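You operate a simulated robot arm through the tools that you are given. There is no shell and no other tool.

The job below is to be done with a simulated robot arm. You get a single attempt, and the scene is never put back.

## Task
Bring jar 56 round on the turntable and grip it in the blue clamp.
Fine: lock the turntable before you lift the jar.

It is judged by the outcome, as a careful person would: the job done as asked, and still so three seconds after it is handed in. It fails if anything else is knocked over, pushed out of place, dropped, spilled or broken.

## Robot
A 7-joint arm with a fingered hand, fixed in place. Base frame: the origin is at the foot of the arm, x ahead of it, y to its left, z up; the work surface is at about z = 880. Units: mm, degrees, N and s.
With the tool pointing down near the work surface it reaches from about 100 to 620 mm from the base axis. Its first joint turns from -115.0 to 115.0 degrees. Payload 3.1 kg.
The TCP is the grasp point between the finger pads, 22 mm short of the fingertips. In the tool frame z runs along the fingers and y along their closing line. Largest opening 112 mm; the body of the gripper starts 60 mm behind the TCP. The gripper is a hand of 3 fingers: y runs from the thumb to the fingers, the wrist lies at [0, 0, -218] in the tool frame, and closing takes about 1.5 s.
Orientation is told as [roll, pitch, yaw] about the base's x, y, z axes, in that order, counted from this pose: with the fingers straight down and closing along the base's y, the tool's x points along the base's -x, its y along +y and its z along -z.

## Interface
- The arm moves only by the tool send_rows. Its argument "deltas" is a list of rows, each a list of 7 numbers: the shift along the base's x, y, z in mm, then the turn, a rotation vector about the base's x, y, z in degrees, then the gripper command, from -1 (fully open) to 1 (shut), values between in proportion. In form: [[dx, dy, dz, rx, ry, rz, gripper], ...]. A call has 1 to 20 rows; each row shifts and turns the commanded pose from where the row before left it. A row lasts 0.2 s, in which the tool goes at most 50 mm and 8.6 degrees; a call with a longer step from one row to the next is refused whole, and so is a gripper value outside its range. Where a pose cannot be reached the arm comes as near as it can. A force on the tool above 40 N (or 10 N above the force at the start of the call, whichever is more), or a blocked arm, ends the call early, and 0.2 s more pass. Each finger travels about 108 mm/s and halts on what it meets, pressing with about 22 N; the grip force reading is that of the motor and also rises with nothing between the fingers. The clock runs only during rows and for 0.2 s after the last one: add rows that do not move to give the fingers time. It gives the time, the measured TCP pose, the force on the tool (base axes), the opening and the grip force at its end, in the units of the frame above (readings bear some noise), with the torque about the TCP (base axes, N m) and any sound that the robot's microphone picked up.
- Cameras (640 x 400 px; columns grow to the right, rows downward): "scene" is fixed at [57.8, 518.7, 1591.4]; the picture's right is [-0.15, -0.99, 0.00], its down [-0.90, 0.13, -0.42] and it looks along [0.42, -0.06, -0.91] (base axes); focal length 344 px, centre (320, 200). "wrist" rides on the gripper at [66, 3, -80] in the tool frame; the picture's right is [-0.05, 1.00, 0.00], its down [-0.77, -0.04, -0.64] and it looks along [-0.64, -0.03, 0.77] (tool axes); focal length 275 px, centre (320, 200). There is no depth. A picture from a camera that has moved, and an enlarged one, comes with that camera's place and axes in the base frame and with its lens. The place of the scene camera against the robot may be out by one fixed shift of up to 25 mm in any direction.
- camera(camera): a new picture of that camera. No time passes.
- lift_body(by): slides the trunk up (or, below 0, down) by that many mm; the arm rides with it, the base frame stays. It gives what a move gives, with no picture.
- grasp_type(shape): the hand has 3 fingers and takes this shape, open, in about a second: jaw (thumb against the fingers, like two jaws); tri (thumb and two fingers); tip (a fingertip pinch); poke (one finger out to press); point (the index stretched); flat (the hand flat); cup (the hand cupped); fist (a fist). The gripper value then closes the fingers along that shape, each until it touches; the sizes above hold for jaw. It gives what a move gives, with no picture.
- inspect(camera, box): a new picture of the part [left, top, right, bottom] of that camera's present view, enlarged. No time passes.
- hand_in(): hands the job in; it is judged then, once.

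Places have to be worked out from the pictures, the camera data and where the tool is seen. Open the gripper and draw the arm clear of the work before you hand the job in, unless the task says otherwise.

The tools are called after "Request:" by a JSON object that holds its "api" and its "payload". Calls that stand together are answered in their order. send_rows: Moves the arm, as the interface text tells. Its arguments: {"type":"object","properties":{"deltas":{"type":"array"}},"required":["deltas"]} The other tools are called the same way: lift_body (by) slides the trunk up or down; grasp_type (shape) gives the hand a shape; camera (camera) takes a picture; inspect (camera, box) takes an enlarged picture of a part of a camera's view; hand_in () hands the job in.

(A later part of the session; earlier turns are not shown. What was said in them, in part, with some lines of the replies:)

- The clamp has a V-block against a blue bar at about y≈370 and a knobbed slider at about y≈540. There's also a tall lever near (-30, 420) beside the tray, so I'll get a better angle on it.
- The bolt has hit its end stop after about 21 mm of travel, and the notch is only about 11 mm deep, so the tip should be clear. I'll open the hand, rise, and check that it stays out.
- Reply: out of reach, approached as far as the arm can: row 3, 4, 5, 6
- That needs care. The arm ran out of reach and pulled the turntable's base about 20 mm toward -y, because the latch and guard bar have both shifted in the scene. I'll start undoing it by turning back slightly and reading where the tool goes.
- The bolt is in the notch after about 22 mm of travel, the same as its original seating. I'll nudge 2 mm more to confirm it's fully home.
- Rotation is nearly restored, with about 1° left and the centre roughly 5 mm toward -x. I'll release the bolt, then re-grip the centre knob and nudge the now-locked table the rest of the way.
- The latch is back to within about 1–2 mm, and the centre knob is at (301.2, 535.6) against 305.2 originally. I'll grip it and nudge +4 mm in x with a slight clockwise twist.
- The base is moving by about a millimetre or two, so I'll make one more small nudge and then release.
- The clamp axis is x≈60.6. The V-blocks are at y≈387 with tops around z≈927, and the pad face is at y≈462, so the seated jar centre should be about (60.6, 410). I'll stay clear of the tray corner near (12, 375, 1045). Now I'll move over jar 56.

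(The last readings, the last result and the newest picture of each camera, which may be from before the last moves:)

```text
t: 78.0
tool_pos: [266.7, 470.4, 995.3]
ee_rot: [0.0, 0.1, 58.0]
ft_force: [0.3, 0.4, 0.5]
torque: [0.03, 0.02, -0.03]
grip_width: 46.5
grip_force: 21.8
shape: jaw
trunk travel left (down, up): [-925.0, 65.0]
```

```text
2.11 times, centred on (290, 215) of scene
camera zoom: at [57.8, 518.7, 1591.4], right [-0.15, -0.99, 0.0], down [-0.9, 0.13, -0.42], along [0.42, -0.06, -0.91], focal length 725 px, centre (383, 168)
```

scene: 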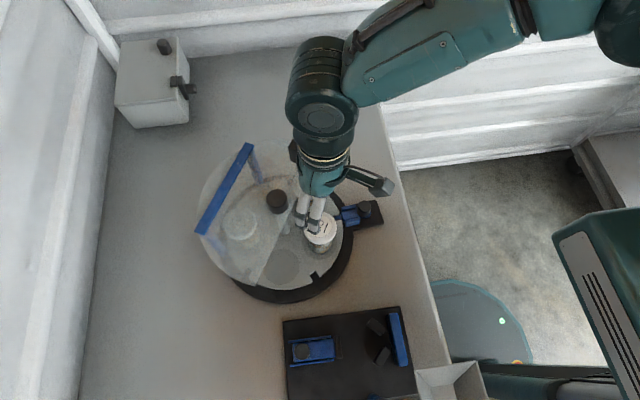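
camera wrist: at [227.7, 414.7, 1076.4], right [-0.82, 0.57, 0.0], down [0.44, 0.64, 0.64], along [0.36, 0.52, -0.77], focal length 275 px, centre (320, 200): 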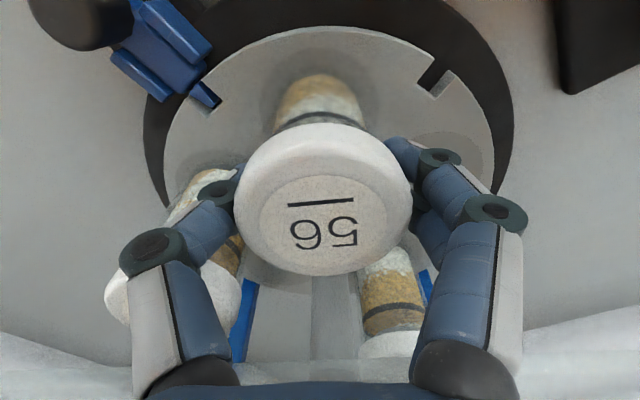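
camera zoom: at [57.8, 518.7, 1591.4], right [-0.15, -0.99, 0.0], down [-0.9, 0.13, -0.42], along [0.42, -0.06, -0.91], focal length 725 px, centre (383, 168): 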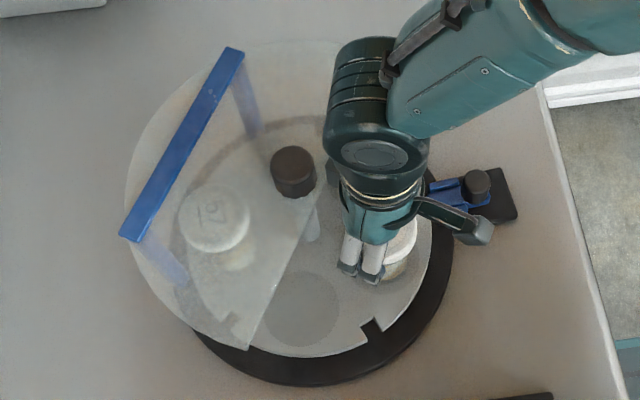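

The grip is firm, so I'll lift slightly and check that the jar comes up straight.

Request:
{"api": "send_rows", "payload": {"deltas": [[0, 0, 3, 0, 0, 0, 1], [0, 0, 4, 0, 0, 0, 1], [0, 0, 5, 0, 0, 0, 1], [0, 0, 8, 0, 0, 0, 1], [0, 0, 0, 0, 0, 0, 1]]}}

Request:
{"api": "camera", "payload": {"camera": "wrist"}}

Request:
{"api": "inspect", "payload": {"camera": "scene", "box": [280, 180, 380, 270]}}

```text
t: 79.2
tool_pos: [266.1, 469.0, 1014.0]
ee_rot: [0.0, 0.1, 58.0]
ft_force: [0.2, -0.9, -3.0]
torque: [0.02, 0.0, 0.02]
grip_width: 46.5
grip_force: 22.3
shape: jaw
trunk travel left (down, up): [-925.0, 65.0]
```

```text
taken
camera wrist: at [228.1, 414.5, 1096.3], right [-0.82, 0.57, 0.0], down [0.44, 0.64, 0.63], along [0.36, 0.52, -0.77], focal length 275 px, centre (320, 200)
```

wrist: 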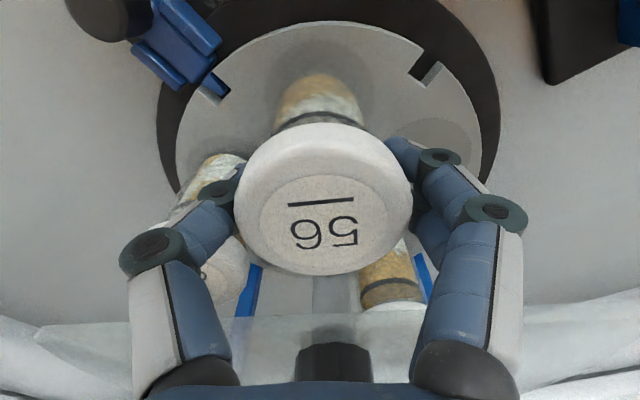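

```text
4.44 times, centred on (330, 225) of scene
camera zoom: at [57.8, 518.7, 1591.4], right [-0.15, -0.99, 0.0], down [-0.9, 0.13, -0.42], along [0.42, -0.06, -0.91], focal length 1530 px, centre (276, 89)
```

zoom: 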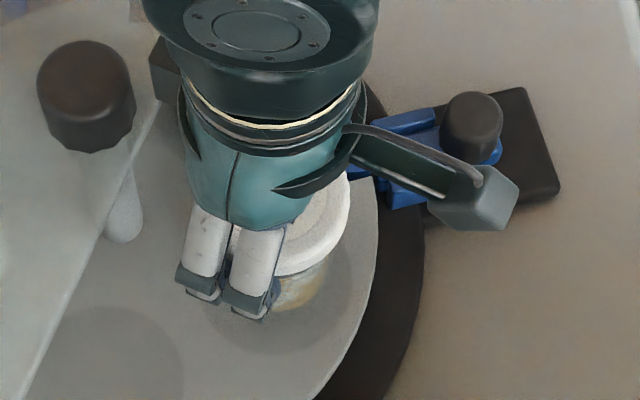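

Jar 56 is lifted cleanly at about 0.3 kg. I'll raise it to a safe height and carry it to above the clamp while turning the yaw to 85°.

Request:
{"api": "send_rows", "payload": {"deltas": [[0, 0, 20, 0, 0, 0, 1], [0, 0, 22, 0, 0, 0, 1], [0, 0, 22, 0, 0, 0, 1], [0, 0, 22, 0, 0, 0, 1], [0, 0, 20, 0, 0, 0, 1], [-10, -2, 0, 0, 0, 2, 1], [-18, -4, 0, 0, 0, 2.5, 1], [-20, -5, 0, 0, 0, 2.5, 1], [-20, -5, 0, 0, 0, 2.5, 1], [-20, -5, 0, 0, 0, 2.5, 1], [-20, -5, 0, 0, 0, 2.5, 1], [-20, -5, 0, 0, 0, 2.5, 1], [-20, -5, 0, 0, 0, 2.5, 1], [-20, -5, 0, 0, 0, 2.5, 1], [-18, -4, 0, 0, 0, 2.5, 1], [-12, -3, 0, 0, 0, 2.5, 1], [-7.5, -1, 0, 0, 0, 0, 1], [0, 0, 0, 0, 0, 0, 1]]}}

Request:
{"api": "camera", "payload": {"camera": "wrist"}}

Request:
{"api": "camera", "payload": {"camera": "scene"}}

Request:
{"api": "inspect", "payload": {"camera": "scene", "box": [260, 280, 460, 400]}}

```text
t: 83.0
tool_pos: [60.1, 419.3, 1121.1]
ee_rot: [-0.1, 0.0, 85.0]
ft_force: [-0.2, 0.7, -2.2]
torque: [-0.03, 0.02, 0.02]
grip_width: 46.5
grip_force: 22.3
shape: jaw
trunk travel left (down, up): [-925.0, 65.0]
```

```text
taken
camera wrist: at [51.5, 354.2, 1202.2], right [-0.99, 0.13, 0.0], down [0.1, 0.77, 0.63], along [0.09, 0.63, -0.77], focal length 275 px, centre (320, 200)
```

wrist: 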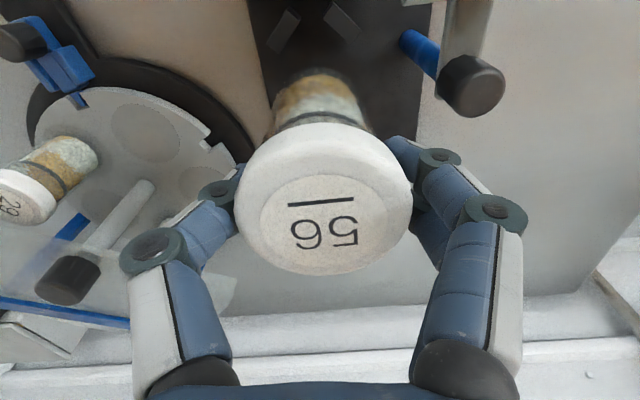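

```text
taken
```

scene: 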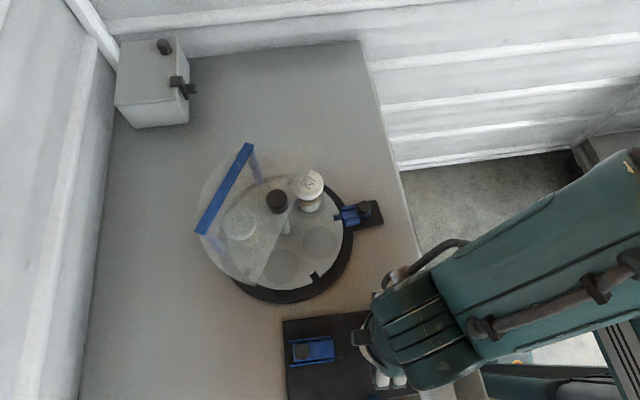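

```text
3.20 times, centred on (360, 340) of scene
camera zoom: at [57.8, 518.7, 1591.4], right [-0.15, -0.99, 0.0], down [-0.9, 0.13, -0.42], along [0.42, -0.06, -0.91], focal length 1101 px, centre (192, -248)
```

zoom: 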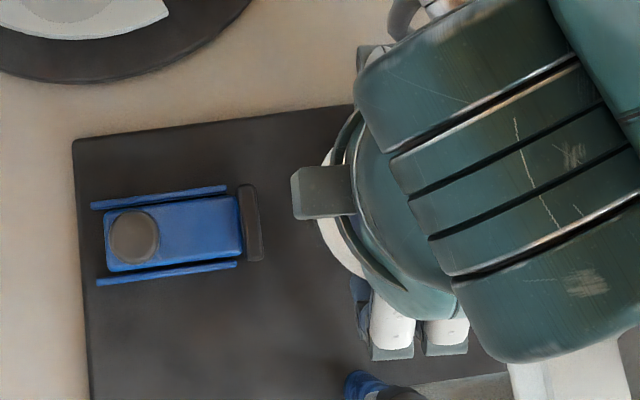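

The lever knob's top is at about (-20, 410, 1054), which would leave only about 7 mm beside the palm at this yaw. Yaw ~170° would turn the palm's narrow side to the lever, so I'll test its reachability up here where nothing is near.

Request:
{"api": "send_rows", "payload": {"deltas": [[0, 0, 0, 0, 0, 6, 1], [0, 0, 0, 0, 0, 6, 1], [0, 0, 0, 0, 0, 6, 1], [0, 0, 0, 0, 0, 6, 1], [0, 0, 0, 0, 0, 6, 1], [0, 0, 0, 0, 0, 6, 1], [0, 0, 0, 0, 0, 6, 1], [0, 0, 0, 0, 0, 6, 1], [0, 0, 0, 0, 0, 6, 1], [0, 0, 0, 0, 0, 6, 1], [0, 0, 0, 0, 0, 0, 1]]}}

```text
t: 85.4
tool_pos: [60.5, 419.5, 1121.2]
ee_rot: [0.0, -0.1, 145.1]
ft_force: [0.0, -0.1, -2.6]
torque: [0.02, 0.01, 0.03]
grip_width: 46.6
grip_force: 21.6
shape: jaw
trunk travel left (down, up): [-925.0, 65.0]
```

Yaw 145 is fine here, so I'll continue in small steps toward 170.

Request:
{"api": "send_rows", "payload": {"deltas": [[0, 0, 0, 0, 0, 5, 1], [0, 0, 0, 0, 0, 5, 1], [0, 0, 0, 0, 0, 5, 1], [0, 0, 0, 0, 0, 5, 1], [0, 0, 0, 0, 0, 5, 1], [0, 0, 0, 0, 0, 0, 1]]}}

Request:
{"api": "camera", "payload": {"camera": "wrist"}}

Request:
{"api": "camera", "payload": {"camera": "scene"}}

```text
t: 86.8
tool_pos: [60.8, 420.7, 1121.8]
ee_rot: [0.0, 0.0, 169.9]
ft_force: [0.2, -0.7, -1.8]
torque: [0.03, -0.02, 0.01]
grip_width: 46.2
grip_force: 22.3
shape: jaw
trunk travel left (down, up): [-925.0, 65.0]
```

```text
taken
camera wrist: at [124.7, 405.5, 1202.0], right [-0.22, -0.98, 0.0], down [-0.75, 0.17, 0.64], along [-0.62, 0.14, -0.77], focal length 275 px, centre (320, 200)
```

wrist: 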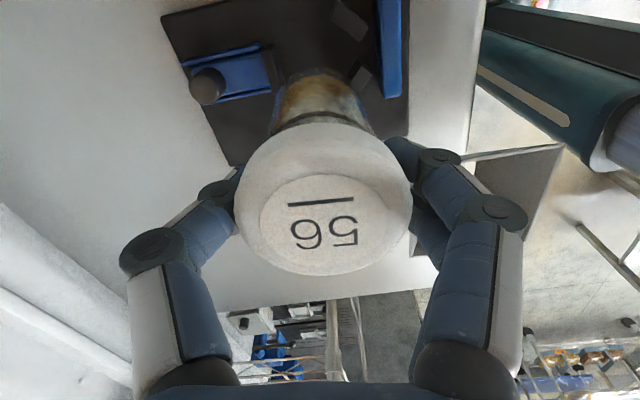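

```text
taken
```

scene: 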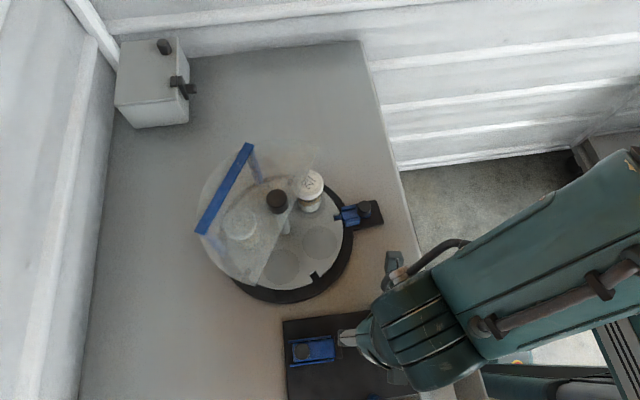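

Yaw 170 is reachable, which puts the palm's narrow side toward the lever. I'll centre at about (62, 423), between V and pad, and descend partway.

Request:
{"api": "send_rows", "payload": {"deltas": [[1.2, 2.5, -10, 0, 0, 0, 1], [0, 0, -20, 0, 0, 0, 1], [0, 0, -20, 0, 0, 0, 1], [0, 0, -20, 0, 0, 0, 1], [0, 0, -15, 0, 0, 0, 1], [0, 0, -10, 0, 0, 0, 1], [0, 0, 0, 0, 0, 0, 1]]}}

Request:
{"api": "camera", "payload": {"camera": "wrist"}}

Request:
{"api": "inspect", "payload": {"camera": "scene", "box": [260, 280, 460, 400]}}

```text
t: 88.4
tool_pos: [63.2, 422.9, 1026.1]
ee_rot: [-0.1, 0.0, 170.0]
ft_force: [0.5, -0.6, -2.7]
torque: [0.04, 0.03, 0.01]
grip_width: 46.3
grip_force: 22.1
shape: jaw
trunk travel left (down, up): [-925.0, 65.0]
```

```text
taken
camera wrist: at [125.9, 407.9, 1106.8], right [-0.22, -0.98, 0.0], down [-0.75, 0.17, 0.64], along [-0.62, 0.14, -0.77], focal length 275 px, centre (320, 200)
```

wrist: 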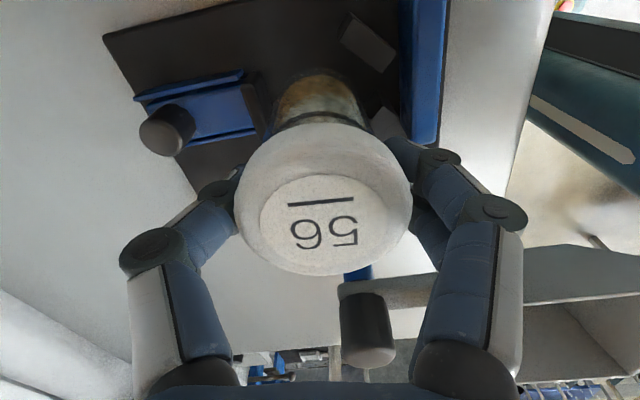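

```text
3.20 times, centred on (360, 340) of scene
camera zoom: at [57.8, 518.7, 1591.4], right [-0.15, -0.99, 0.0], down [-0.9, 0.13, -0.42], along [0.42, -0.06, -0.91], focal length 1101 px, centre (192, -248)
```

zoom: 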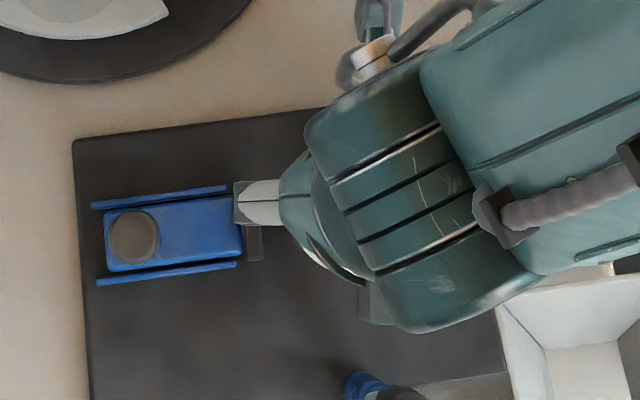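

Clearances look good on all sides, so I'll continue down toward the plate and watch the force.

Request:
{"api": "send_rows", "payload": {"deltas": [[0, 0, -12, 0, 0, 0, 1], [0, 0, -12, 0, 0, 0, 1], [0, 0, -8, 0, 0, 0, 1], [0, 0, 0, 0, 0, 0, 1]]}}

Request:
{"api": "camera", "payload": {"camera": "wrist"}}

Request:
{"api": "inspect", "payload": {"camera": "wrist", "box": [180, 0, 460, 170]}}

```text
t: 89.4
tool_pos: [62.3, 422.1, 994.2]
ee_rot: [-0.1, 0.0, 170.0]
ft_force: [0.3, -0.4, -2.3]
torque: [-0.03, -0.01, 0.01]
grip_width: 46.4
grip_force: 22.1
shape: jaw
trunk travel left (down, up): [-925.0, 65.0]
```

```text
taken
camera wrist: at [125.9, 407.5, 1074.8], right [-0.22, -0.98, 0.0], down [-0.75, 0.17, 0.64], along [-0.62, 0.14, -0.77], focal length 275 px, centre (320, 200)
```

wrist: 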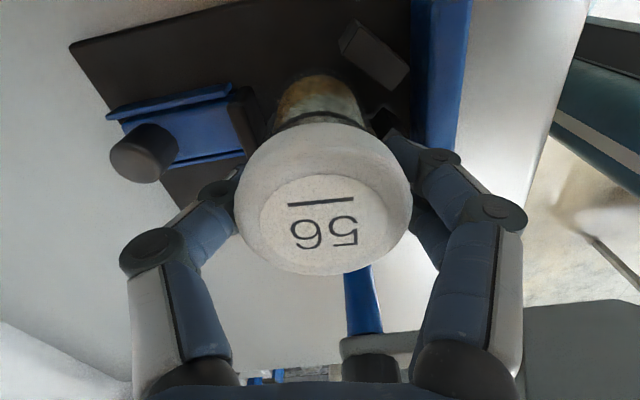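

```text
2.29 times, centred on (320, 85) of wrist
camera zoom: at [125.9, 407.5, 1074.8], right [-0.22, -0.98, 0.0], down [-0.75, 0.17, 0.64], along [-0.62, 0.14, -0.77], focal length 629 px, centre (320, 463)
```

zoom: 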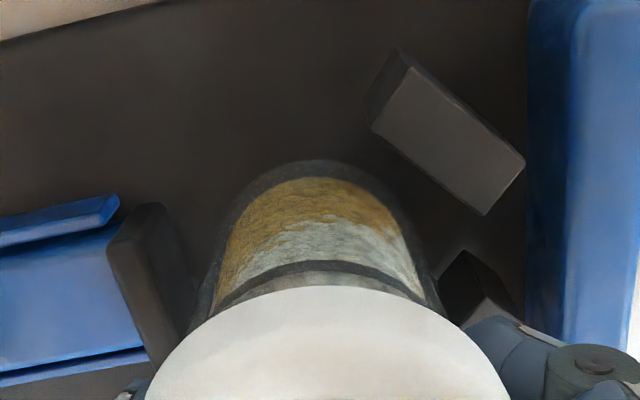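

The jar sits nicely between the pad and the V-blocks. I'll lower in small steps until it touches the plate.

Request:
{"api": "send_rows", "payload": {"deltas": [[0, 0, -3, 0, 0, 0, 1], [0, 0, -3, 0, 0, 0, 1], [0, 0, -2, 0, 0, 0, 1], [0, 0, 0, 0, 0, 0, 1]]}}

```text
t: 90.4
tool_pos: [62.3, 422.6, 986.2]
ee_rot: [0.0, 0.1, 170.0]
ft_force: [-0.7, 0.0, -2.1]
torque: [0.0, -0.04, 0.0]
grip_width: 46.6
grip_force: 21.8
shape: jaw
trunk travel left (down, up): [-925.0, 65.0]
```

No contact yet, so I'll keep lowering slowly.

Request:
{"api": "send_rows", "payload": {"deltas": [[0, 0, -1.5, 0, 0, 0, 1], [0, 0, -1.5, 0, 0, 0, 1], [0, 0, -1.5, 0, 0, 0, 1], [0, 0, 0, 0, 0, 0, 1]]}}

```text
t: 91.4
tool_pos: [61.4, 424.0, 980.8]
ee_rot: [0.1, 0.0, 169.9]
ft_force: [0.7, 0.2, -1.9]
torque: [-0.01, 0.0, -0.02]
grip_width: 46.2
grip_force: 22.1
shape: jaw
trunk travel left (down, up): [-925.0, 65.0]
```

Still free, so I'll continue in 1.5 mm steps.

Request:
{"api": "send_rows", "payload": {"deltas": [[0, 0, -1.5, 0, 0, 0, 1], [0, 0, -1.5, 0, 0, 0, 1], [0, 0, 0, 0, 0, 0, 1]]}}

Request:
{"api": "inspect", "payload": {"camera": "wrist", "box": [180, 0, 460, 170]}}

```text
t: 92.2
tool_pos: [61.4, 422.7, 979.0]
ee_rot: [0.1, 0.0, 169.9]
ft_force: [0.4, 0.9, -1.7]
torque: [-0.01, -0.01, -0.01]
grip_width: 46.6
grip_force: 22.4
shape: jaw
trunk travel left (down, up): [-925.0, 65.0]
```

```text
2.29 times, centred on (320, 85) of wrist
camera zoom: at [125.9, 407.7, 1059.4], right [-0.22, -0.98, 0.0], down [-0.75, 0.17, 0.64], along [-0.62, 0.14, -0.77], focal length 629 px, centre (320, 463)
```

zoom: 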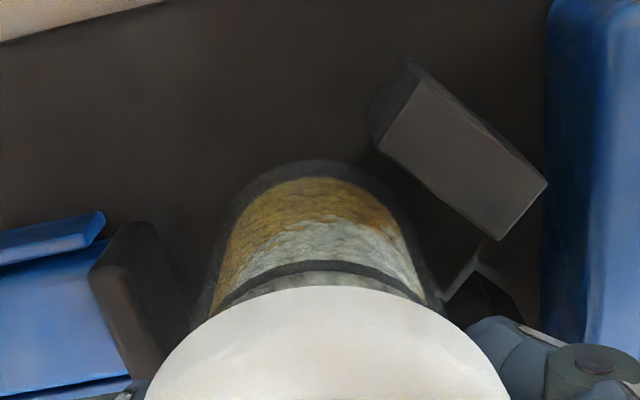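

Request:
{"api": "send_rows", "payload": {"deltas": [[0, 0, -1.5, 0, 0, 0, 1], [0, 0, -1.5, 0, 0, 0, 1], [0, 0, 0, 0, 0, 0, 1]]}}

```text
t: 93.0
tool_pos: [60.7, 422.3, 975.2]
ee_rot: [0.0, 0.0, 170.0]
ft_force: [-0.9, 1.2, -2.8]
torque: [0.01, 0.01, 0.02]
grip_width: 46.4
grip_force: 22.0
shape: jaw
trunk travel left (down, up): [-925.0, 65.0]
```

No contact yet at 975, so I'll keep going in small steps.

Request:
{"api": "send_rows", "payload": {"deltas": [[0, 0, -1.5, 0, 0, 0, 1], [0, 0, -1.5, 0, 0, 0, 1], [0, 0, 0, 0, 0, 0, 1]]}}

```text
t: 93.8
tool_pos: [60.8, 422.3, 974.1]
ee_rot: [0.0, 0.0, 170.1]
ft_force: [1.0, 0.9, 3.7]
torque: [-0.09, 0.02, 0.02]
grip_width: 46.6
grip_force: 22.0
shape: jaw
trunk travel left (down, up): [-925.0, 65.0]
```

Contact: the force has swung to +3.7 N upward, so the jar stands on the plate. I'll open the fingers moderately and rise straight up.

Request:
{"api": "send_rows", "payload": {"deltas": [[0, 0, 0.5, 0, 0, 0, 0.4], [0, 0, 0, 0, 0, 0, 0.1], [0, 0, 0, 0, 0, 0, -0.1], [0, 0, 0, 0, 0, 0, -0.35], [0, 0, 0, 0, 0, 0, -0.35], [0, 0, 0, 0, 0, 0, -0.35]]}}

Request:
{"api": "camera", "payload": {"camera": "wrist"}}

```text
t: 95.2
tool_pos: [62.1, 421.6, 973.6]
ee_rot: [0.1, 0.1, 170.0]
ft_force: [-0.3, 0.1, 0.3]
torque: [-0.02, -0.02, -0.02]
grip_width: 75.3
grip_force: 0.1
shape: jaw
trunk travel left (down, up): [-925.0, 65.0]
```

```text
taken
camera wrist: at [125.7, 407.8, 1054.2], right [-0.22, -0.98, 0.0], down [-0.75, 0.17, 0.64], along [-0.62, 0.14, -0.77], focal length 275 px, centre (320, 200)
```

wrist: 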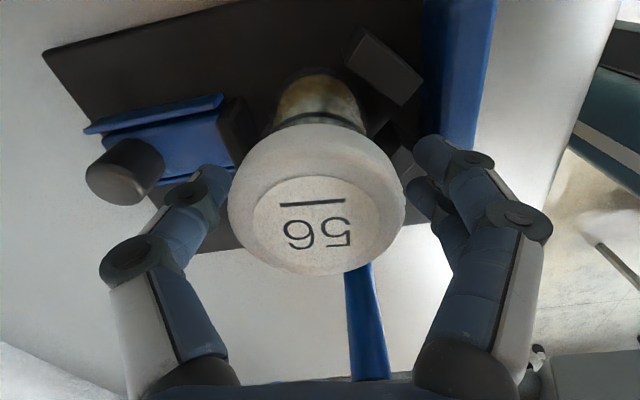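

Jar 56 stands released between the V and the pad. I'll rise, then move behind the slider knob at about (63.5, 531.5, top 930) with the fingers shut, to push it toward the jar.

Request:
{"api": "send_rows", "payload": {"deltas": [[0, 0, 10, 0, 0, 0, -0.35], [0, 0, 20, 0, 0, 0, -0.35], [0, 0, 30, 0, 0, 0, -0.35], [0, 0, 30, 0, 0, 0, -0.35], [0, 0, 20, 0, 0, 0, -0.35], [0, 20, 0, 0, 0, 0, -0.35], [0, 28, 0, 0, 0, 0, 0], [0, 28, 0, 0, 0, 0, 0.5], [0, 28, 0, 0, 0, 0, 1], [0, 28, 0, 0, 0, 0, 1], [0, 28, 0, 0, 0, 0, 1], [0, 0, 0, 0, 0, 0, 1], [0, 0, 0, 0, 0, 0, 1]]}}

Request:
{"api": "camera", "payload": {"camera": "wrist"}}

Request:
{"api": "camera", "payload": {"camera": "scene"}}

Request:
{"api": "inspect", "payload": {"camera": "scene", "box": [260, 280, 460, 400]}}

```text
t: 98.0
tool_pos: [61.4, 580.8, 1083.8]
ee_rot: [0.0, 0.0, 170.1]
ft_force: [-0.1, 0.6, -0.7]
torque: [-0.01, 0.01, -0.02]
grip_width: 0.3
grip_force: 22.5
shape: jaw
trunk travel left (down, up): [-925.0, 65.0]
```

```text
taken
camera wrist: at [126.1, 567.1, 1163.6], right [-0.22, -0.98, 0.0], down [-0.75, 0.17, 0.64], along [-0.62, 0.14, -0.77], focal length 275 px, centre (320, 200)
```

wrist: 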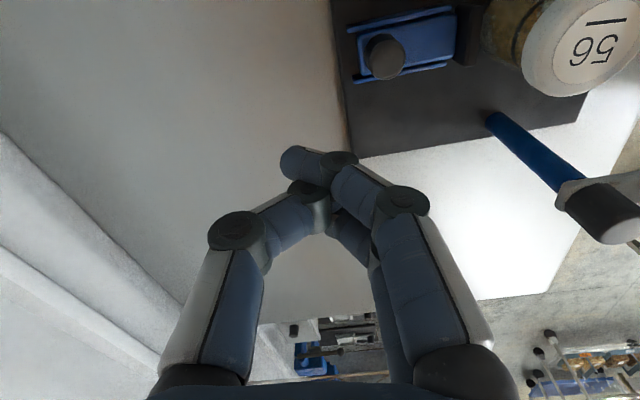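

```text
taken
```

scene: 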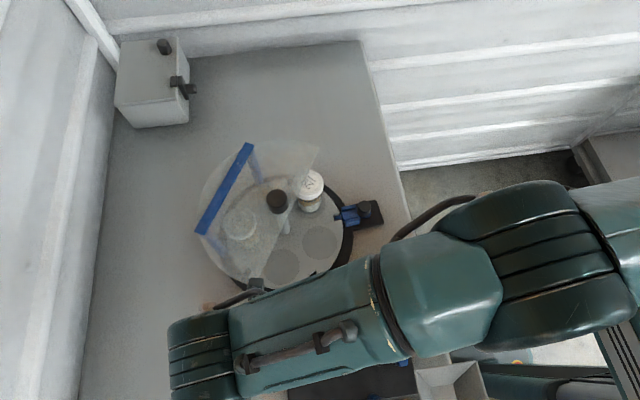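

```text
3.20 times, centred on (360, 340) of scene
camera zoom: at [57.8, 518.7, 1591.4], right [-0.15, -0.99, 0.0], down [-0.9, 0.13, -0.42], along [0.42, -0.06, -0.91], focal length 1101 px, centre (192, -248)
```

zoom: 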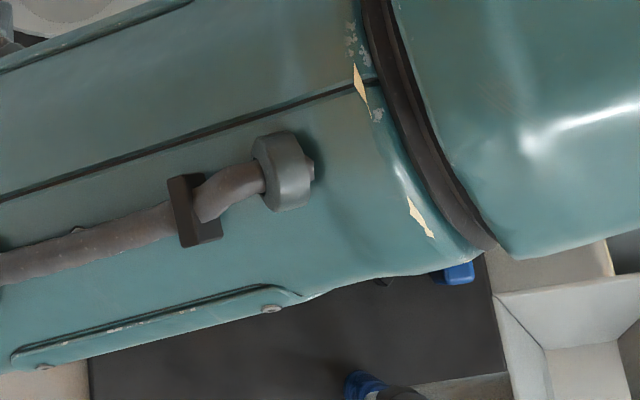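

The knob is at about (65, 530). I'll descend behind it with the fingers shut, keeping the tips just above the slider body.

Request:
{"api": "send_rows", "payload": {"deltas": [[1, 0, -25, 0, 0, 0, 1], [1, 0, -25, 0, 0, 0, 1], [1, 0, -25, 0, 0, 0, 1], [0.5, 0, -25, 0, 0, 0, 1], [0, 0, -20, 0, 0, 0, 1], [0, 0, -18, 0, 0, 0, 1], [0, 0, -13, 0, 0, 0, 1], [0, 0, 0, 0, 0, 0, 1]]}}

Request:
{"api": "camera", "payload": {"camera": "wrist"}}

Request:
{"api": "camera", "payload": {"camera": "scene"}}

```text
t: 99.8
tool_pos: [63.7, 569.8, 947.5]
ee_rot: [0.0, 0.0, 170.0]
ft_force: [-0.3, 0.1, -0.6]
torque: [0.04, 0.0, 0.03]
grip_width: 0.0
grip_force: 22.5
shape: jaw
out of reach, approached as far as the arm can: row 5, 6, 7
trunk travel left (down, up): [-925.0, 65.0]
```

```text
taken
camera wrist: at [129.3, 555.5, 1027.3], right [-0.22, -0.98, 0.0], down [-0.75, 0.17, 0.64], along [-0.62, 0.14, -0.77], focal length 275 px, centre (320, 200)
```

wrist: 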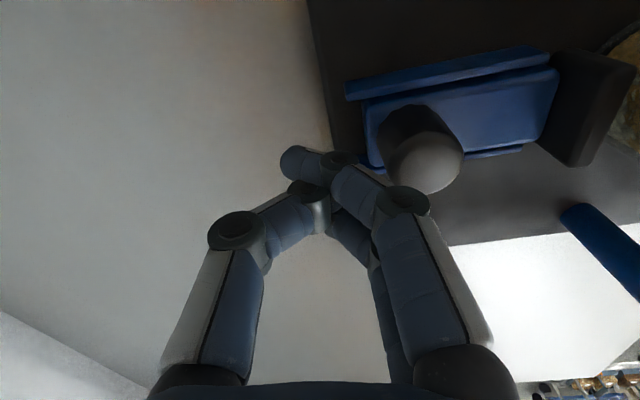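

```text
taken
```

scene: 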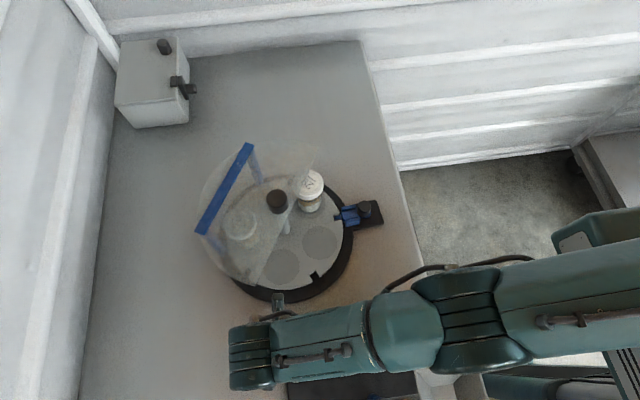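

The arm is at its reach limit here, and the closed fingers' knuckles stick out awkwardly. Pinching the knob at the same yaw is better, so the thumb pushes from behind. I'll rise, open modestly, and centre over the knob.

Request:
{"api": "send_rows", "payload": {"deltas": [[0, 0, 25, 0, 0, 0, 1], [0, 0, 25, 0, 0, 0, 0.5], [0, -10, 10, 0, 0, 0, 0], [0, -15, 0, 0, 0, 0, -0.1], [1, -15, 0, 0, 0, 0, -0.1], [0, 0, 0, 0, 0, 0, -0.1]]}}

Request:
{"api": "camera", "payload": {"camera": "wrist"}}

```text
t: 101.2
tool_pos: [66.9, 530.6, 1006.4]
ee_rot: [0.1, 0.1, 169.9]
ft_force: [-0.2, 0.1, -0.2]
torque: [-0.01, 0.03, -0.01]
grip_width: 60.9
grip_force: 0.1
shape: jaw
trunk travel left (down, up): [-925.0, 65.0]
```

```text
taken
camera wrist: at [130.8, 516.3, 1087.8], right [-0.22, -0.98, 0.0], down [-0.75, 0.17, 0.64], along [-0.62, 0.14, -0.77], focal length 275 px, centre (320, 200)
```

wrist: 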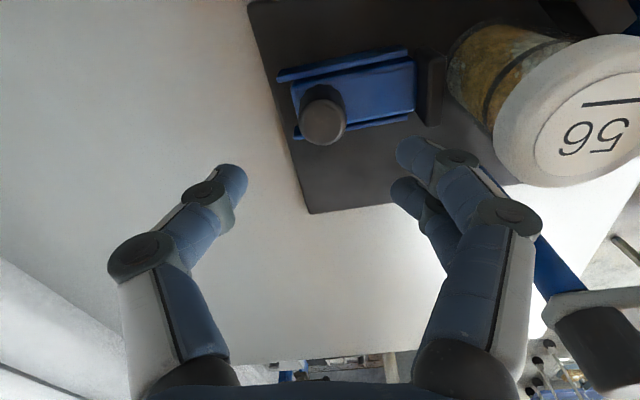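

The knob is at about (63, 529.5), so I'll correct slightly, descend to pinch height, and close.

Request:
{"api": "send_rows", "payload": {"deltas": [[-3.5, -1, -15, 0, 0, 0, -0.1], [0, 0, -20, 0, 0, 0, -0.1], [0, 0, -20, 0, 0, 0, -0.1], [0, 0, -12, 0, 0, 0, -0.1], [0, 0, -7, 0, 0, 0, -0.1], [0, 0, 0, 0, 0, 0, -0.1]]}}

Request:
{"api": "camera", "payload": {"camera": "wrist"}}

```text
t: 102.6
tool_pos: [61.4, 529.3, 935.9]
ee_rot: [-0.3, 0.0, 170.0]
ft_force: [-0.5, 0.0, 17.7]
torque: [-0.67, 0.0, -0.04]
grip_width: 60.4
grip_force: 0.0
shape: jaw
trunk travel left (down, up): [-925.0, 65.0]
```

```text
taken
camera wrist: at [126.4, 514.7, 1015.9], right [-0.22, -0.98, 0.0], down [-0.75, 0.17, 0.64], along [-0.62, 0.14, -0.77], focal length 275 px, centre (320, 200)
```

wrist: 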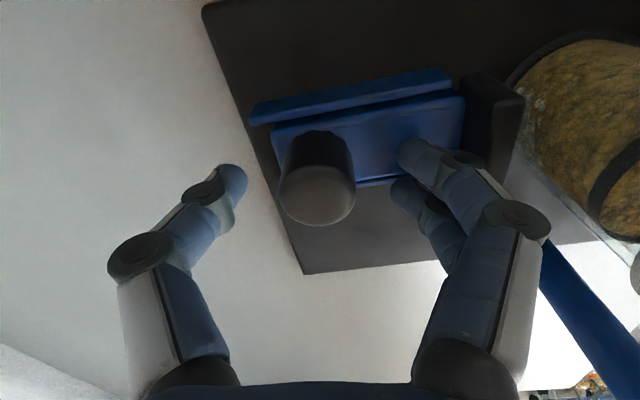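

The fingertips touched the slider's top at 17.7 N up, so I'll back up 4 mm and then close on the knob.

Request:
{"api": "send_rows", "payload": {"deltas": [[0, 0, 5, 0, 0, 0, -0.1], [0, 0, 0, 0, 0, 0, -0.1], [0, 0, 0, 0, 0, 0, 0.4], [0, 0, 0, 0, 0, 0, 1], [0, 0, 0, 0, 0, 0, 1], [0, 0, 0, 0, 0, 0, 1]]}}

Request:
{"api": "camera", "payload": {"camera": "wrist"}}

```text
t: 104.0
tool_pos: [62.2, 531.9, 938.0]
ee_rot: [0.0, 0.1, 170.1]
ft_force: [-0.5, -0.6, 0.3]
torque: [-0.03, 0.04, 0.04]
grip_width: 18.1
grip_force: 21.9
shape: jaw
trunk travel left (down, up): [-925.0, 65.0]
```

```text
taken
camera wrist: at [126.5, 515.6, 1018.7], right [-0.22, -0.98, 0.0], down [-0.75, 0.17, 0.63], along [-0.62, 0.14, -0.77], focal length 275 px, centre (320, 200)
```

wrist: 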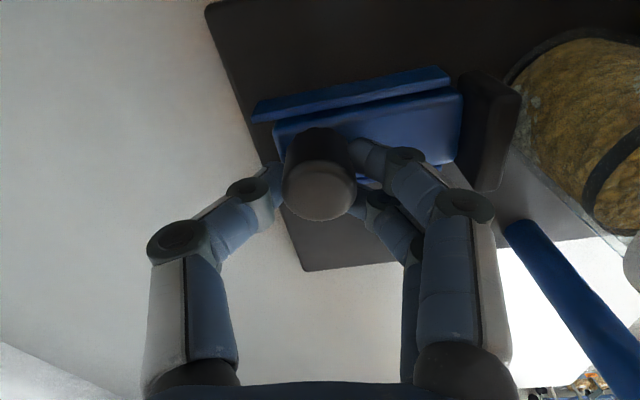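

The knob is pinched with no residual load. I'll push the slider toward the jar in small steps.

Request:
{"api": "send_rows", "payload": {"deltas": [[-0.1, -3, 0, 0, 0, 0, 1], [-0.1, -3, 0, 0, 0, 0, 1], [-0.1, -3, 0, 0, 0, 0, 1], [-0.1, -3, 0, 0, 0, 0, 1], [0, 0, 0, 0, 0, 0, 1]]}}

Request:
{"api": "camera", "payload": {"camera": "wrist"}}

```text
t: 105.2
tool_pos: [61.7, 516.4, 938.1]
ee_rot: [0.1, 0.1, 169.9]
ft_force: [-2.3, -7.1, 0.0]
torque: [-0.21, 0.02, 0.03]
grip_width: 17.4
grip_force: 21.2
shape: jaw
trunk travel left (down, up): [-925.0, 65.0]
```

```text
taken
camera wrist: at [126.2, 501.8, 1019.0], right [-0.22, -0.98, 0.0], down [-0.75, 0.17, 0.63], along [-0.62, 0.14, -0.77], focal length 275 px, centre (320, 200)
```

wrist: 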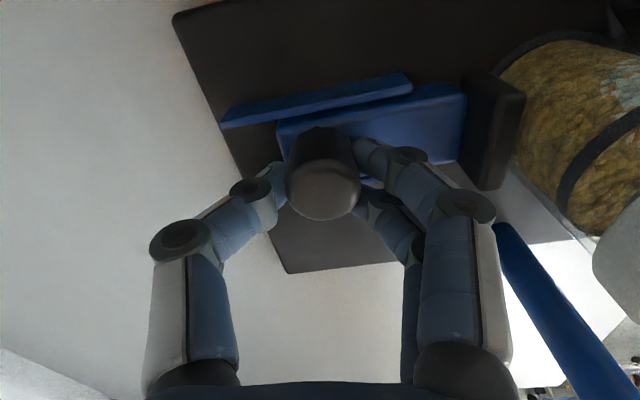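

The slider follows, and the pad is close to the jar now. I'll continue with smaller steps.

Request:
{"api": "send_rows", "payload": {"deltas": [[0, -2, 0, 0, 0, 0, 1], [0, -2, 0, 0, 0, 0, 1], [0, -2, 0, 0, 0, 0, 1], [0, 0, 0, 0, 0, 0, 1]]}}

Request:
{"api": "camera", "payload": {"camera": "wrist"}}

```text
t: 106.2
tool_pos: [62.2, 510.7, 938.8]
ee_rot: [0.0, 0.1, 170.0]
ft_force: [-2.3, -5.5, -0.4]
torque: [-0.12, 0.03, 0.08]
grip_width: 17.2
grip_force: 22.2
shape: jaw
trunk travel left (down, up): [-925.0, 65.0]
```

```text
taken
camera wrist: at [126.1, 496.5, 1019.1], right [-0.22, -0.98, 0.0], down [-0.75, 0.17, 0.63], along [-0.62, 0.14, -0.77], focal length 275 px, centre (320, 200)
```

wrist: 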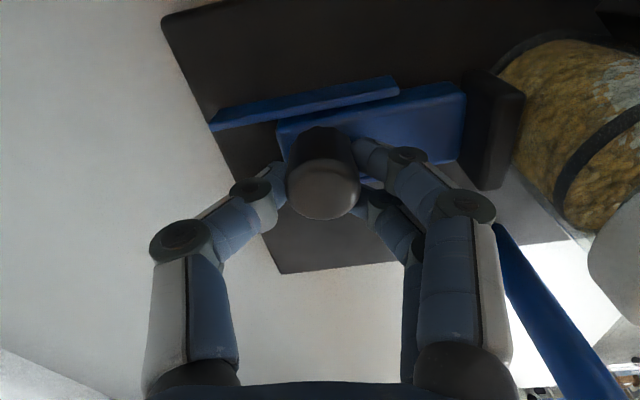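

The pad is now touching the jar and moving it toward the V. I'll continue gently until it seats.

Request:
{"api": "send_rows", "payload": {"deltas": [[0, -1.5, 0, 0, 0, 0, 1], [0, -1.5, 0, 0, 0, 0, 1], [0, -1.5, 0, 0, 0, 0, 1], [0, 0, 0, 0, 0, 0, 1]]}}

Request:
{"api": "camera", "payload": {"camera": "wrist"}}

Request:
{"api": "camera", "payload": {"camera": "scene"}}

```text
t: 107.2
tool_pos: [61.2, 507.3, 939.0]
ee_rot: [-0.1, 0.0, 170.0]
ft_force: [-3.0, -1.5, 0.4]
torque: [-0.05, 0.02, 0.09]
grip_width: 17.2
grip_force: 21.4
shape: jaw
trunk travel left (down, up): [-925.0, 65.0]
```

```text
taken
camera wrist: at [126.0, 493.2, 1018.9], right [-0.22, -0.98, 0.0], down [-0.75, 0.17, 0.64], along [-0.62, 0.14, -0.77], focal length 275 px, centre (320, 200)
```

wrist: 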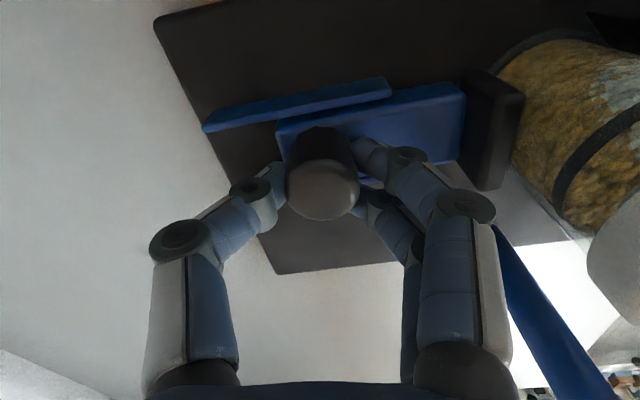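

```text
taken
```

scene: 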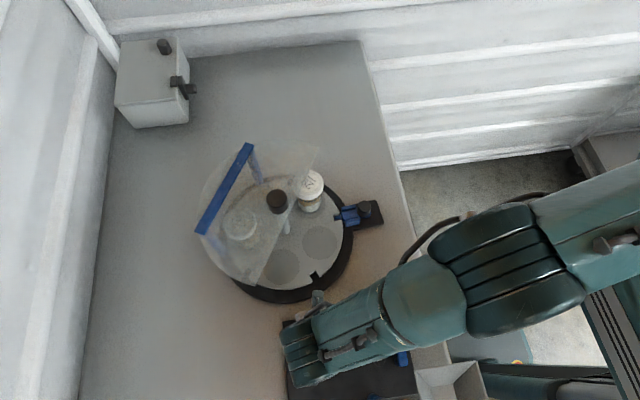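

Resistance is building slowly, so I'll keep pushing in 1.5 mm steps.

Request:
{"api": "send_rows", "payload": {"deltas": [[0, -1.5, 0, 0, 0, 0, 1], [0, -1.5, 0, 0, 0, 0, 1], [0, 0, 0, 0, 0, 0, 1]]}}

Request:
{"api": "inspect", "payload": {"camera": "wrist", "box": [400, 0, 640, 200]}}

```text
t: 108.0
tool_pos: [61.4, 506.8, 938.2]
ee_rot: [-0.2, 0.1, 170.0]
ft_force: [-4.9, 6.0, 0.3]
torque: [0.12, 0.04, 0.07]
grip_width: 17.8
grip_force: 21.7
shape: jaw
trunk travel left (down, up): [-925.0, 65.0]
```

```text
2.00 times, centred on (520, 100) of wrist
camera zoom: at [125.8, 491.4, 1018.7], right [-0.22, -0.98, 0.0], down [-0.75, 0.17, 0.64], along [-0.62, 0.14, -0.77], focal length 551 px, centre (-80, 400)
```

zoom: 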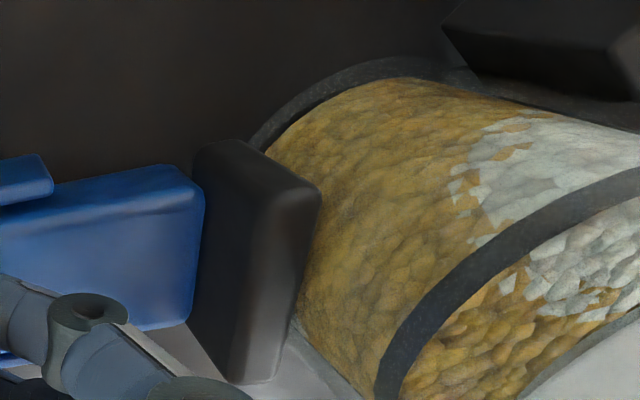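

The force has risen to +6 N, so the jar is meeting the V. I'll push a bit more to build a clamping preload.

Request:
{"api": "send_rows", "payload": {"deltas": [[0.2, -1.5, 0, 0, 0, 0, 1], [0.2, -1.5, 0, 0, 0, 0, 1], [0, 0, 0, 0, 0, 0, 1]]}}

Request:
{"api": "inspect", "payload": {"camera": "wrist", "box": [400, 0, 640, 200]}}

```text
t: 108.8
tool_pos: [60.3, 504.9, 938.0]
ee_rot: [0.0, 0.1, 170.0]
ft_force: [-6.0, 12.9, 2.5]
torque: [0.24, 0.04, 0.15]
grip_width: 18.5
grip_force: 21.8
shape: jaw
trunk travel left (down, up): [-925.0, 65.0]
```

```text
2.00 times, centred on (520, 100) of wrist
camera zoom: at [125.5, 489.3, 1018.5], right [-0.22, -0.98, 0.0], down [-0.75, 0.17, 0.64], along [-0.62, 0.14, -0.77], focal length 551 px, centre (-80, 400)
```

zoom: 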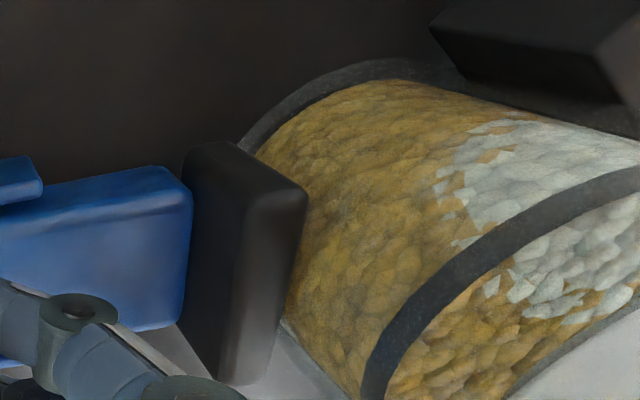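

The slider has stopped while the force rose to about 13 N, so the jar is wedged between the pad and the V. I'll open the hand directly, rise straight up, and check.

Request:
{"api": "send_rows", "payload": {"deltas": [[0, 0, 0, 0, 0, 0, 0.5], [0, 0, 0, 0, 0, 0, 0.1], [0, 0, 0, 0, 0, 0, 0.1], [0, 0, 15, 0, 0, 0, 0.1], [0, 0, 25, 0, 0, 0, 0.1], [0, 0, 35, 0, 0, 0, 0.1], [0, 0, 40, 0, 0, 0, 0.1], [0, 0, 40, 0, 0, 0, 0.1], [0, 0, 0, 0, 0, 0, 0.1]]}}

Request:
{"api": "camera", "payload": {"camera": "wrist"}}

Request:
{"api": "inspect", "payload": {"camera": "wrist", "box": [280, 20, 640, 220]}}

```text
t: 110.8
tool_pos: [62.9, 502.7, 1092.0]
ee_rot: [-0.1, 0.2, 170.0]
ft_force: [-0.5, 0.5, -0.9]
torque: [-0.01, 0.0, 0.01]
grip_width: 50.0
grip_force: 0.1
shape: jaw
trunk travel left (down, up): [-925.0, 65.0]
```

```text
taken
camera wrist: at [127.1, 487.5, 1173.4], right [-0.22, -0.98, 0.0], down [-0.75, 0.17, 0.64], along [-0.62, 0.14, -0.77], focal length 275 px, centre (320, 200)
```

wrist: 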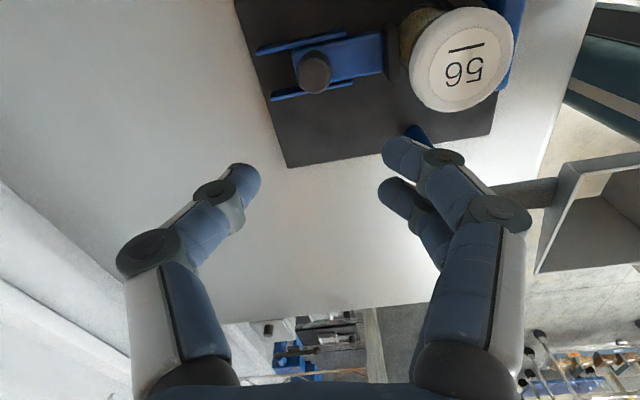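

```text
1.78 times, centred on (460, 120) of wrist
camera zoom: at [127.1, 487.5, 1173.4], right [-0.22, -0.98, 0.0], down [-0.75, 0.17, 0.64], along [-0.62, 0.14, -0.77], focal length 489 px, centre (71, 342)
```

zoom: 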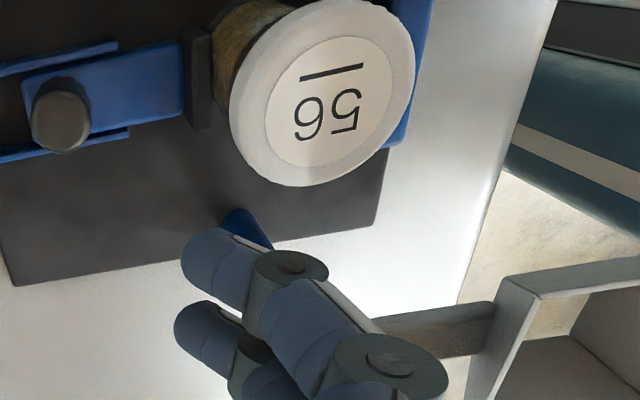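

The pad is against the jar. I'll view the clamp from the earlier angle to confirm contact with both V-blocks and check that nothing else moved.

Request:
{"api": "send_rows", "payload": {"deltas": [[0, 0, 30, 0, 0, 0, 0.1], [0, 0, 30, 0, 0, 0, 0.1], [4, -20, 0, 0, 0, -7, 0.1], [4, -20, 0, 0, 0, -7, 0.1], [4, -20, 0, 0, 0, -7, 0.1], [4, -20, 0, 0, 0, -7, 0.1], [4, -20, 0, 0, 0, -7, 0.1], [4, -20, 0, 0, 0, -7, 0.1], [4, -20, 0, 0, 0, -7, 0.1], [4, -20, 0, 0, 0, -7, 0.1], [4, -20, 0, 0, 0, -7, 0.1], [4, -20, 0, 0, 0, -7, 0.1], [0, -20, 0, 0, 0, 0, -0.5], [0, 0, 0, 0, 0, 0, -0.5]]}}

Request:
{"api": "camera", "payload": {"camera": "wrist"}}

Request:
{"api": "inspect", "payload": {"camera": "wrist", "box": [220, 40, 440, 200]}}

Request:
{"api": "camera", "payload": {"camera": "scene"}}

Request:
{"api": "inspect", "payload": {"camera": "scene", "box": [260, 280, 460, 400]}}

```text
t: 113.8
tool_pos: [103.5, 280.6, 1152.5]
ee_rot: [-0.1, 0.1, 99.9]
ft_force: [-0.5, -0.1, 0.2]
torque: [-0.01, 0.0, -0.02]
grip_width: 83.6
grip_force: 0.1
shape: jaw
trunk travel left (down, up): [-925.0, 65.0]
```

```text
taken
camera wrist: at [110.6, 215.9, 1234.5], right [-0.99, -0.13, 0.0], down [-0.1, 0.77, 0.63], along [-0.08, 0.63, -0.77], focal length 275 px, centre (320, 200)
```

wrist: 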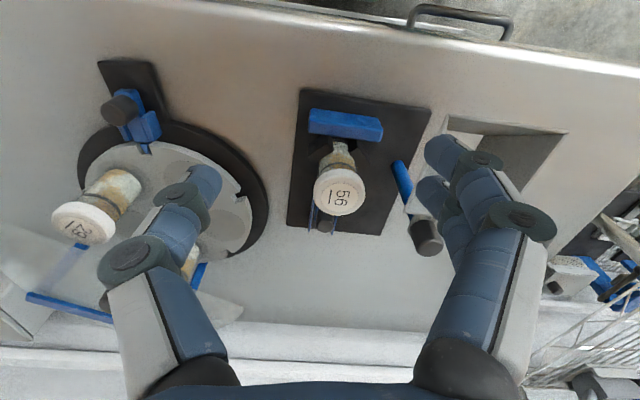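

```text
2.50 times, centred on (330, 120) of wrist
camera zoom: at [110.6, 215.9, 1234.5], right [-0.99, -0.13, 0.0], down [-0.1, 0.77, 0.63], along [-0.08, 0.63, -0.77], focal length 688 px, centre (295, 400)
```

zoom: 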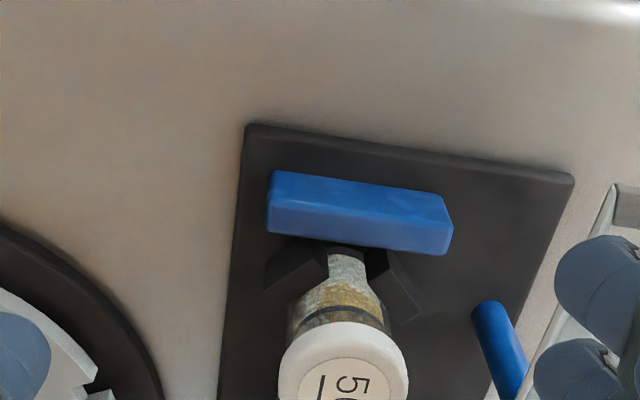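

```text
taken
```

scene: 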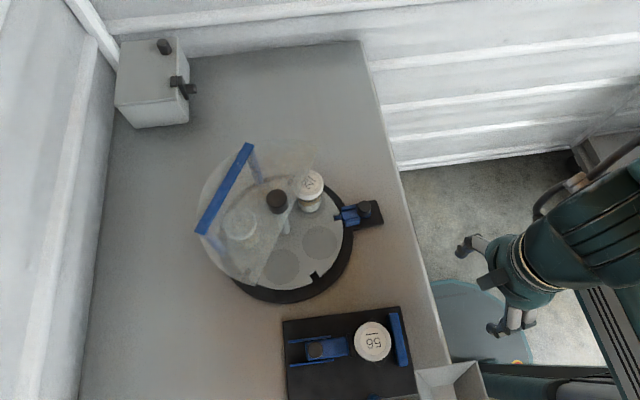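

```text
3.20 times, centred on (360, 340) of scene
camera zoom: at [57.8, 518.7, 1591.4], right [-0.15, -0.99, 0.0], down [-0.9, 0.13, -0.42], along [0.42, -0.06, -0.91], focal length 1101 px, centre (192, -248)
```

zoom: 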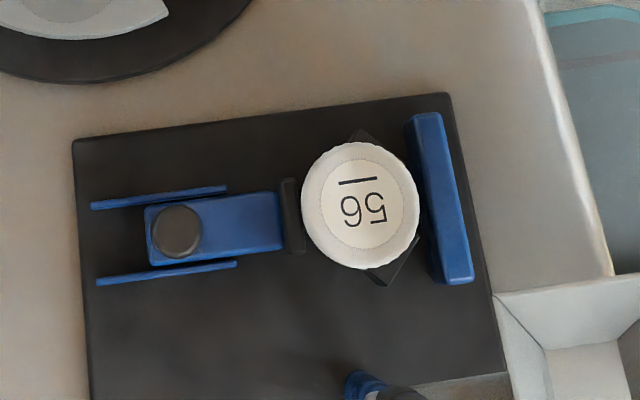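

The jar is seated symmetrically in the V with the pad behind it, and the plate hasn't moved. I'll take one closer look from the +x side to verify contact at the pad and the V-blocks.

Request:
{"api": "send_rows", "payload": {"deltas": [[8, 17, 0, 0, 0, 7, 0.1], [8, 17, 0, 0, 0, 7, 0.1], [8, 17, 0, 0, 0, 7, 0.1], [8, 17, 0, 0, 0, 7, 0.1], [8, 17, 0, 0, 0, 7, 0.1], [8, 17, 0, 0, 0, 7, 0.1], [8, 17, 0, 0, 0, 7, 0.1], [8, 17, 0, 0, 0, 7, 0.1], [8, 17, 0, 0, 0, 7, 0.1], [8, 10, 0, 0, 0, 7, 0.1], [6, 0, -30, 0, 0, 0, -0.5], [5, 0, -30, 0, 0, 0, -0.5], [0, 0, -30, 0, 0, 0, -0.5], [0, 0, 0, 0, 0, 0, -0.5]]}}

Request:
{"api": "camera", "payload": {"camera": "wrist"}}

Request:
{"api": "inspect", "payload": {"camera": "wrist", "box": [230, 130, 430, 260]}}

```text
t: 116.8
tool_pos: [194.2, 444.1, 1063.7]
ee_rot: [-0.1, 0.0, 170.0]
ft_force: [-0.6, 0.1, 0.1]
torque: [-0.02, 0.01, 0.0]
grip_width: 83.8
grip_force: 0.0
shape: jaw
trunk travel left (down, up): [-925.0, 65.0]
```

```text
taken
camera wrist: at [258.3, 429.5, 1144.0], right [-0.22, -0.98, 0.0], down [-0.75, 0.17, 0.64], along [-0.62, 0.14, -0.77], focal length 275 px, centre (320, 200)
```

wrist: 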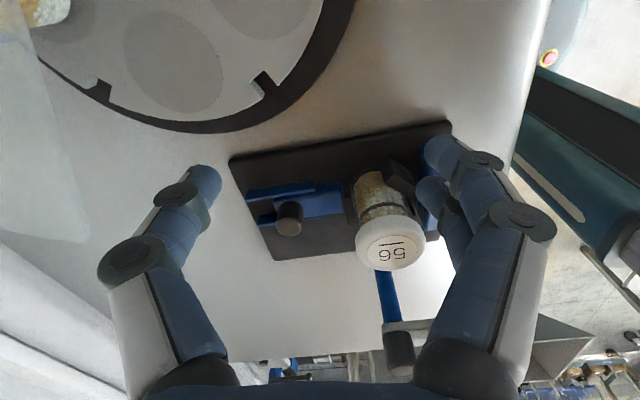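

```text
3.08 times, centred on (330, 195) of wrist
camera zoom: at [258.3, 429.5, 1144.0], right [-0.22, -0.98, 0.0], down [-0.75, 0.17, 0.64], along [-0.62, 0.14, -0.77], focal length 847 px, centre (289, 215)
```

zoom: 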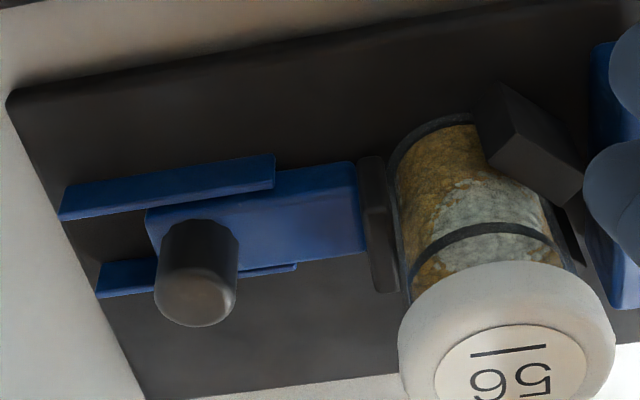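

Both V-blocks and the pad contact the upright jar. I'll open the hand, withdraw up and away, and take a final check.

Request:
{"api": "send_rows", "payload": {"deltas": [[0, 0, 35, 0, 0, 0, -0.5], [0, 0, 40, 0, 0, 0, -0.6], [0, 0, 40, 0, 0, 0, -0.8], [0, 0, 40, 0, 0, 0, -1], [7, -14, 0, 0, 0, -8, -1], [7, -14, 0, 0, 0, -8, -1], [7, -14, 0, 0, 0, -8, -1], [7, -14, 0, 0, 0, -8, -1], [7, -14, 0, 0, 0, -8, -1], [7, -14, 0, 0, 0, -8, -1], [7, -14, 0, 0, 0, -8, -1], [7, -14, 0, 0, 0, -8, -1], [7, -14, 0, 0, 0, -8, -1], [7, -14, 0, 0, 0, -8, -1], [0, -30, 0, 0, 0, 0, -1], [0, -30, 0, 0, 0, 0, -1], [0, 0, 0, 0, 0, 0, -1]]}}

Request:
{"api": "camera", "payload": {"camera": "scene"}}

Request:
{"api": "inspect", "payload": {"camera": "scene", "box": [180, 120, 400, 310]}}

Request:
{"api": "inspect", "payload": {"camera": "scene", "box": [260, 280, 460, 400]}}

```text
t: 120.4
tool_pos: [263.5, 246.2, 1217.2]
ee_rot: [0.0, 0.0, 90.0]
ft_force: [-0.5, 1.3, 0.5]
torque: [-0.03, 0.0, 0.02]
grip_width: 111.8
grip_force: 0.0
shape: jaw
trunk travel left (down, up): [-925.0, 65.0]
```

```text
taken
```

scene: 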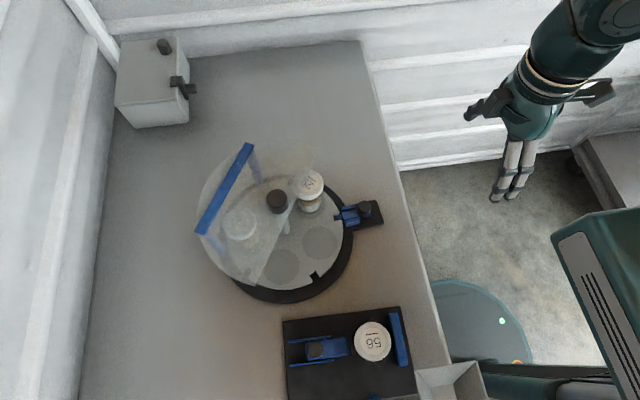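

```text
2.11 times, centred on (290, 215) of scene
camera zoom: at [57.8, 518.7, 1591.4], right [-0.15, -0.99, 0.0], down [-0.9, 0.13, -0.42], along [0.42, -0.06, -0.91], focal length 725 px, centre (383, 168)
```

zoom: 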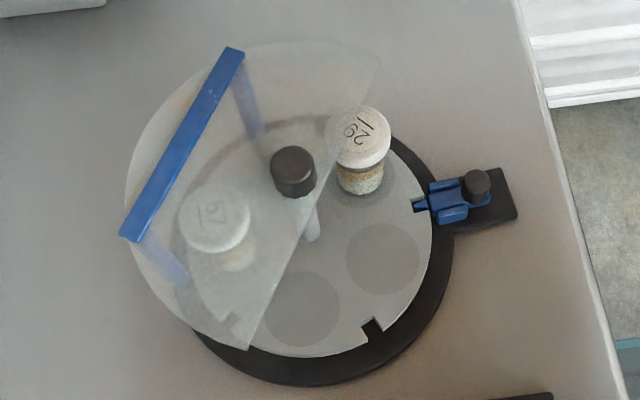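

```text
3.20 times, centred on (360, 340) of scene
camera zoom: at [57.8, 518.7, 1591.4], right [-0.15, -0.99, 0.0], down [-0.9, 0.13, -0.42], along [0.42, -0.06, -0.91], focal length 1101 px, centre (192, -248)
```

zoom: 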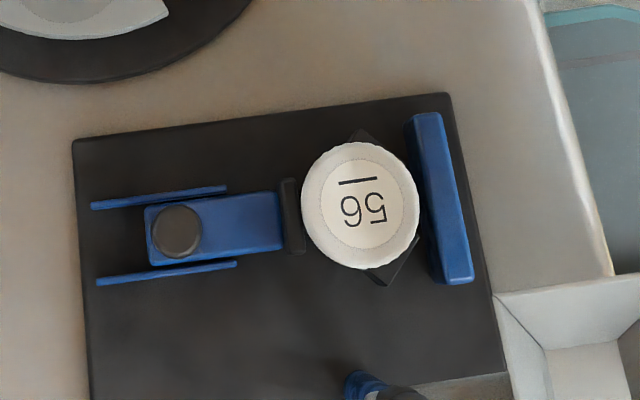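

Jar 56 stands clamped, the turntable is locked and within a few mm of its starting place, and the other two jars are upright. The hand is open and clear, so I'm handing in.

Request:
{"api": "hand_in", "payload": {}}

```text
The job is handed in.
```

Jar 56 is standing in the blue clamp, held between the pad and the V-blocks, and the job is handed in. I brought it round under the guard to the open front station. The turntable was locked with its bolt before I lifted the jar.

- **Turntable moved during the job:** during the second part of the turn the arm ran out of reach. It dragged the whole turntable about 20 mm and twisted it a few degrees. I pushed it back, and by the camera it is now within about 3–5 mm and 1° of where it started.
- **Clamp grip:** I pushed the slider until it stopped moving at about 13 N. After I let go, the pad and V-blocks still looked in contact with the jar. I did not test the hold beyond that.

In the last pictures the other two jars are upright on the turntable and the clamp's base plate has not moved. The hand is open and clear of the work.
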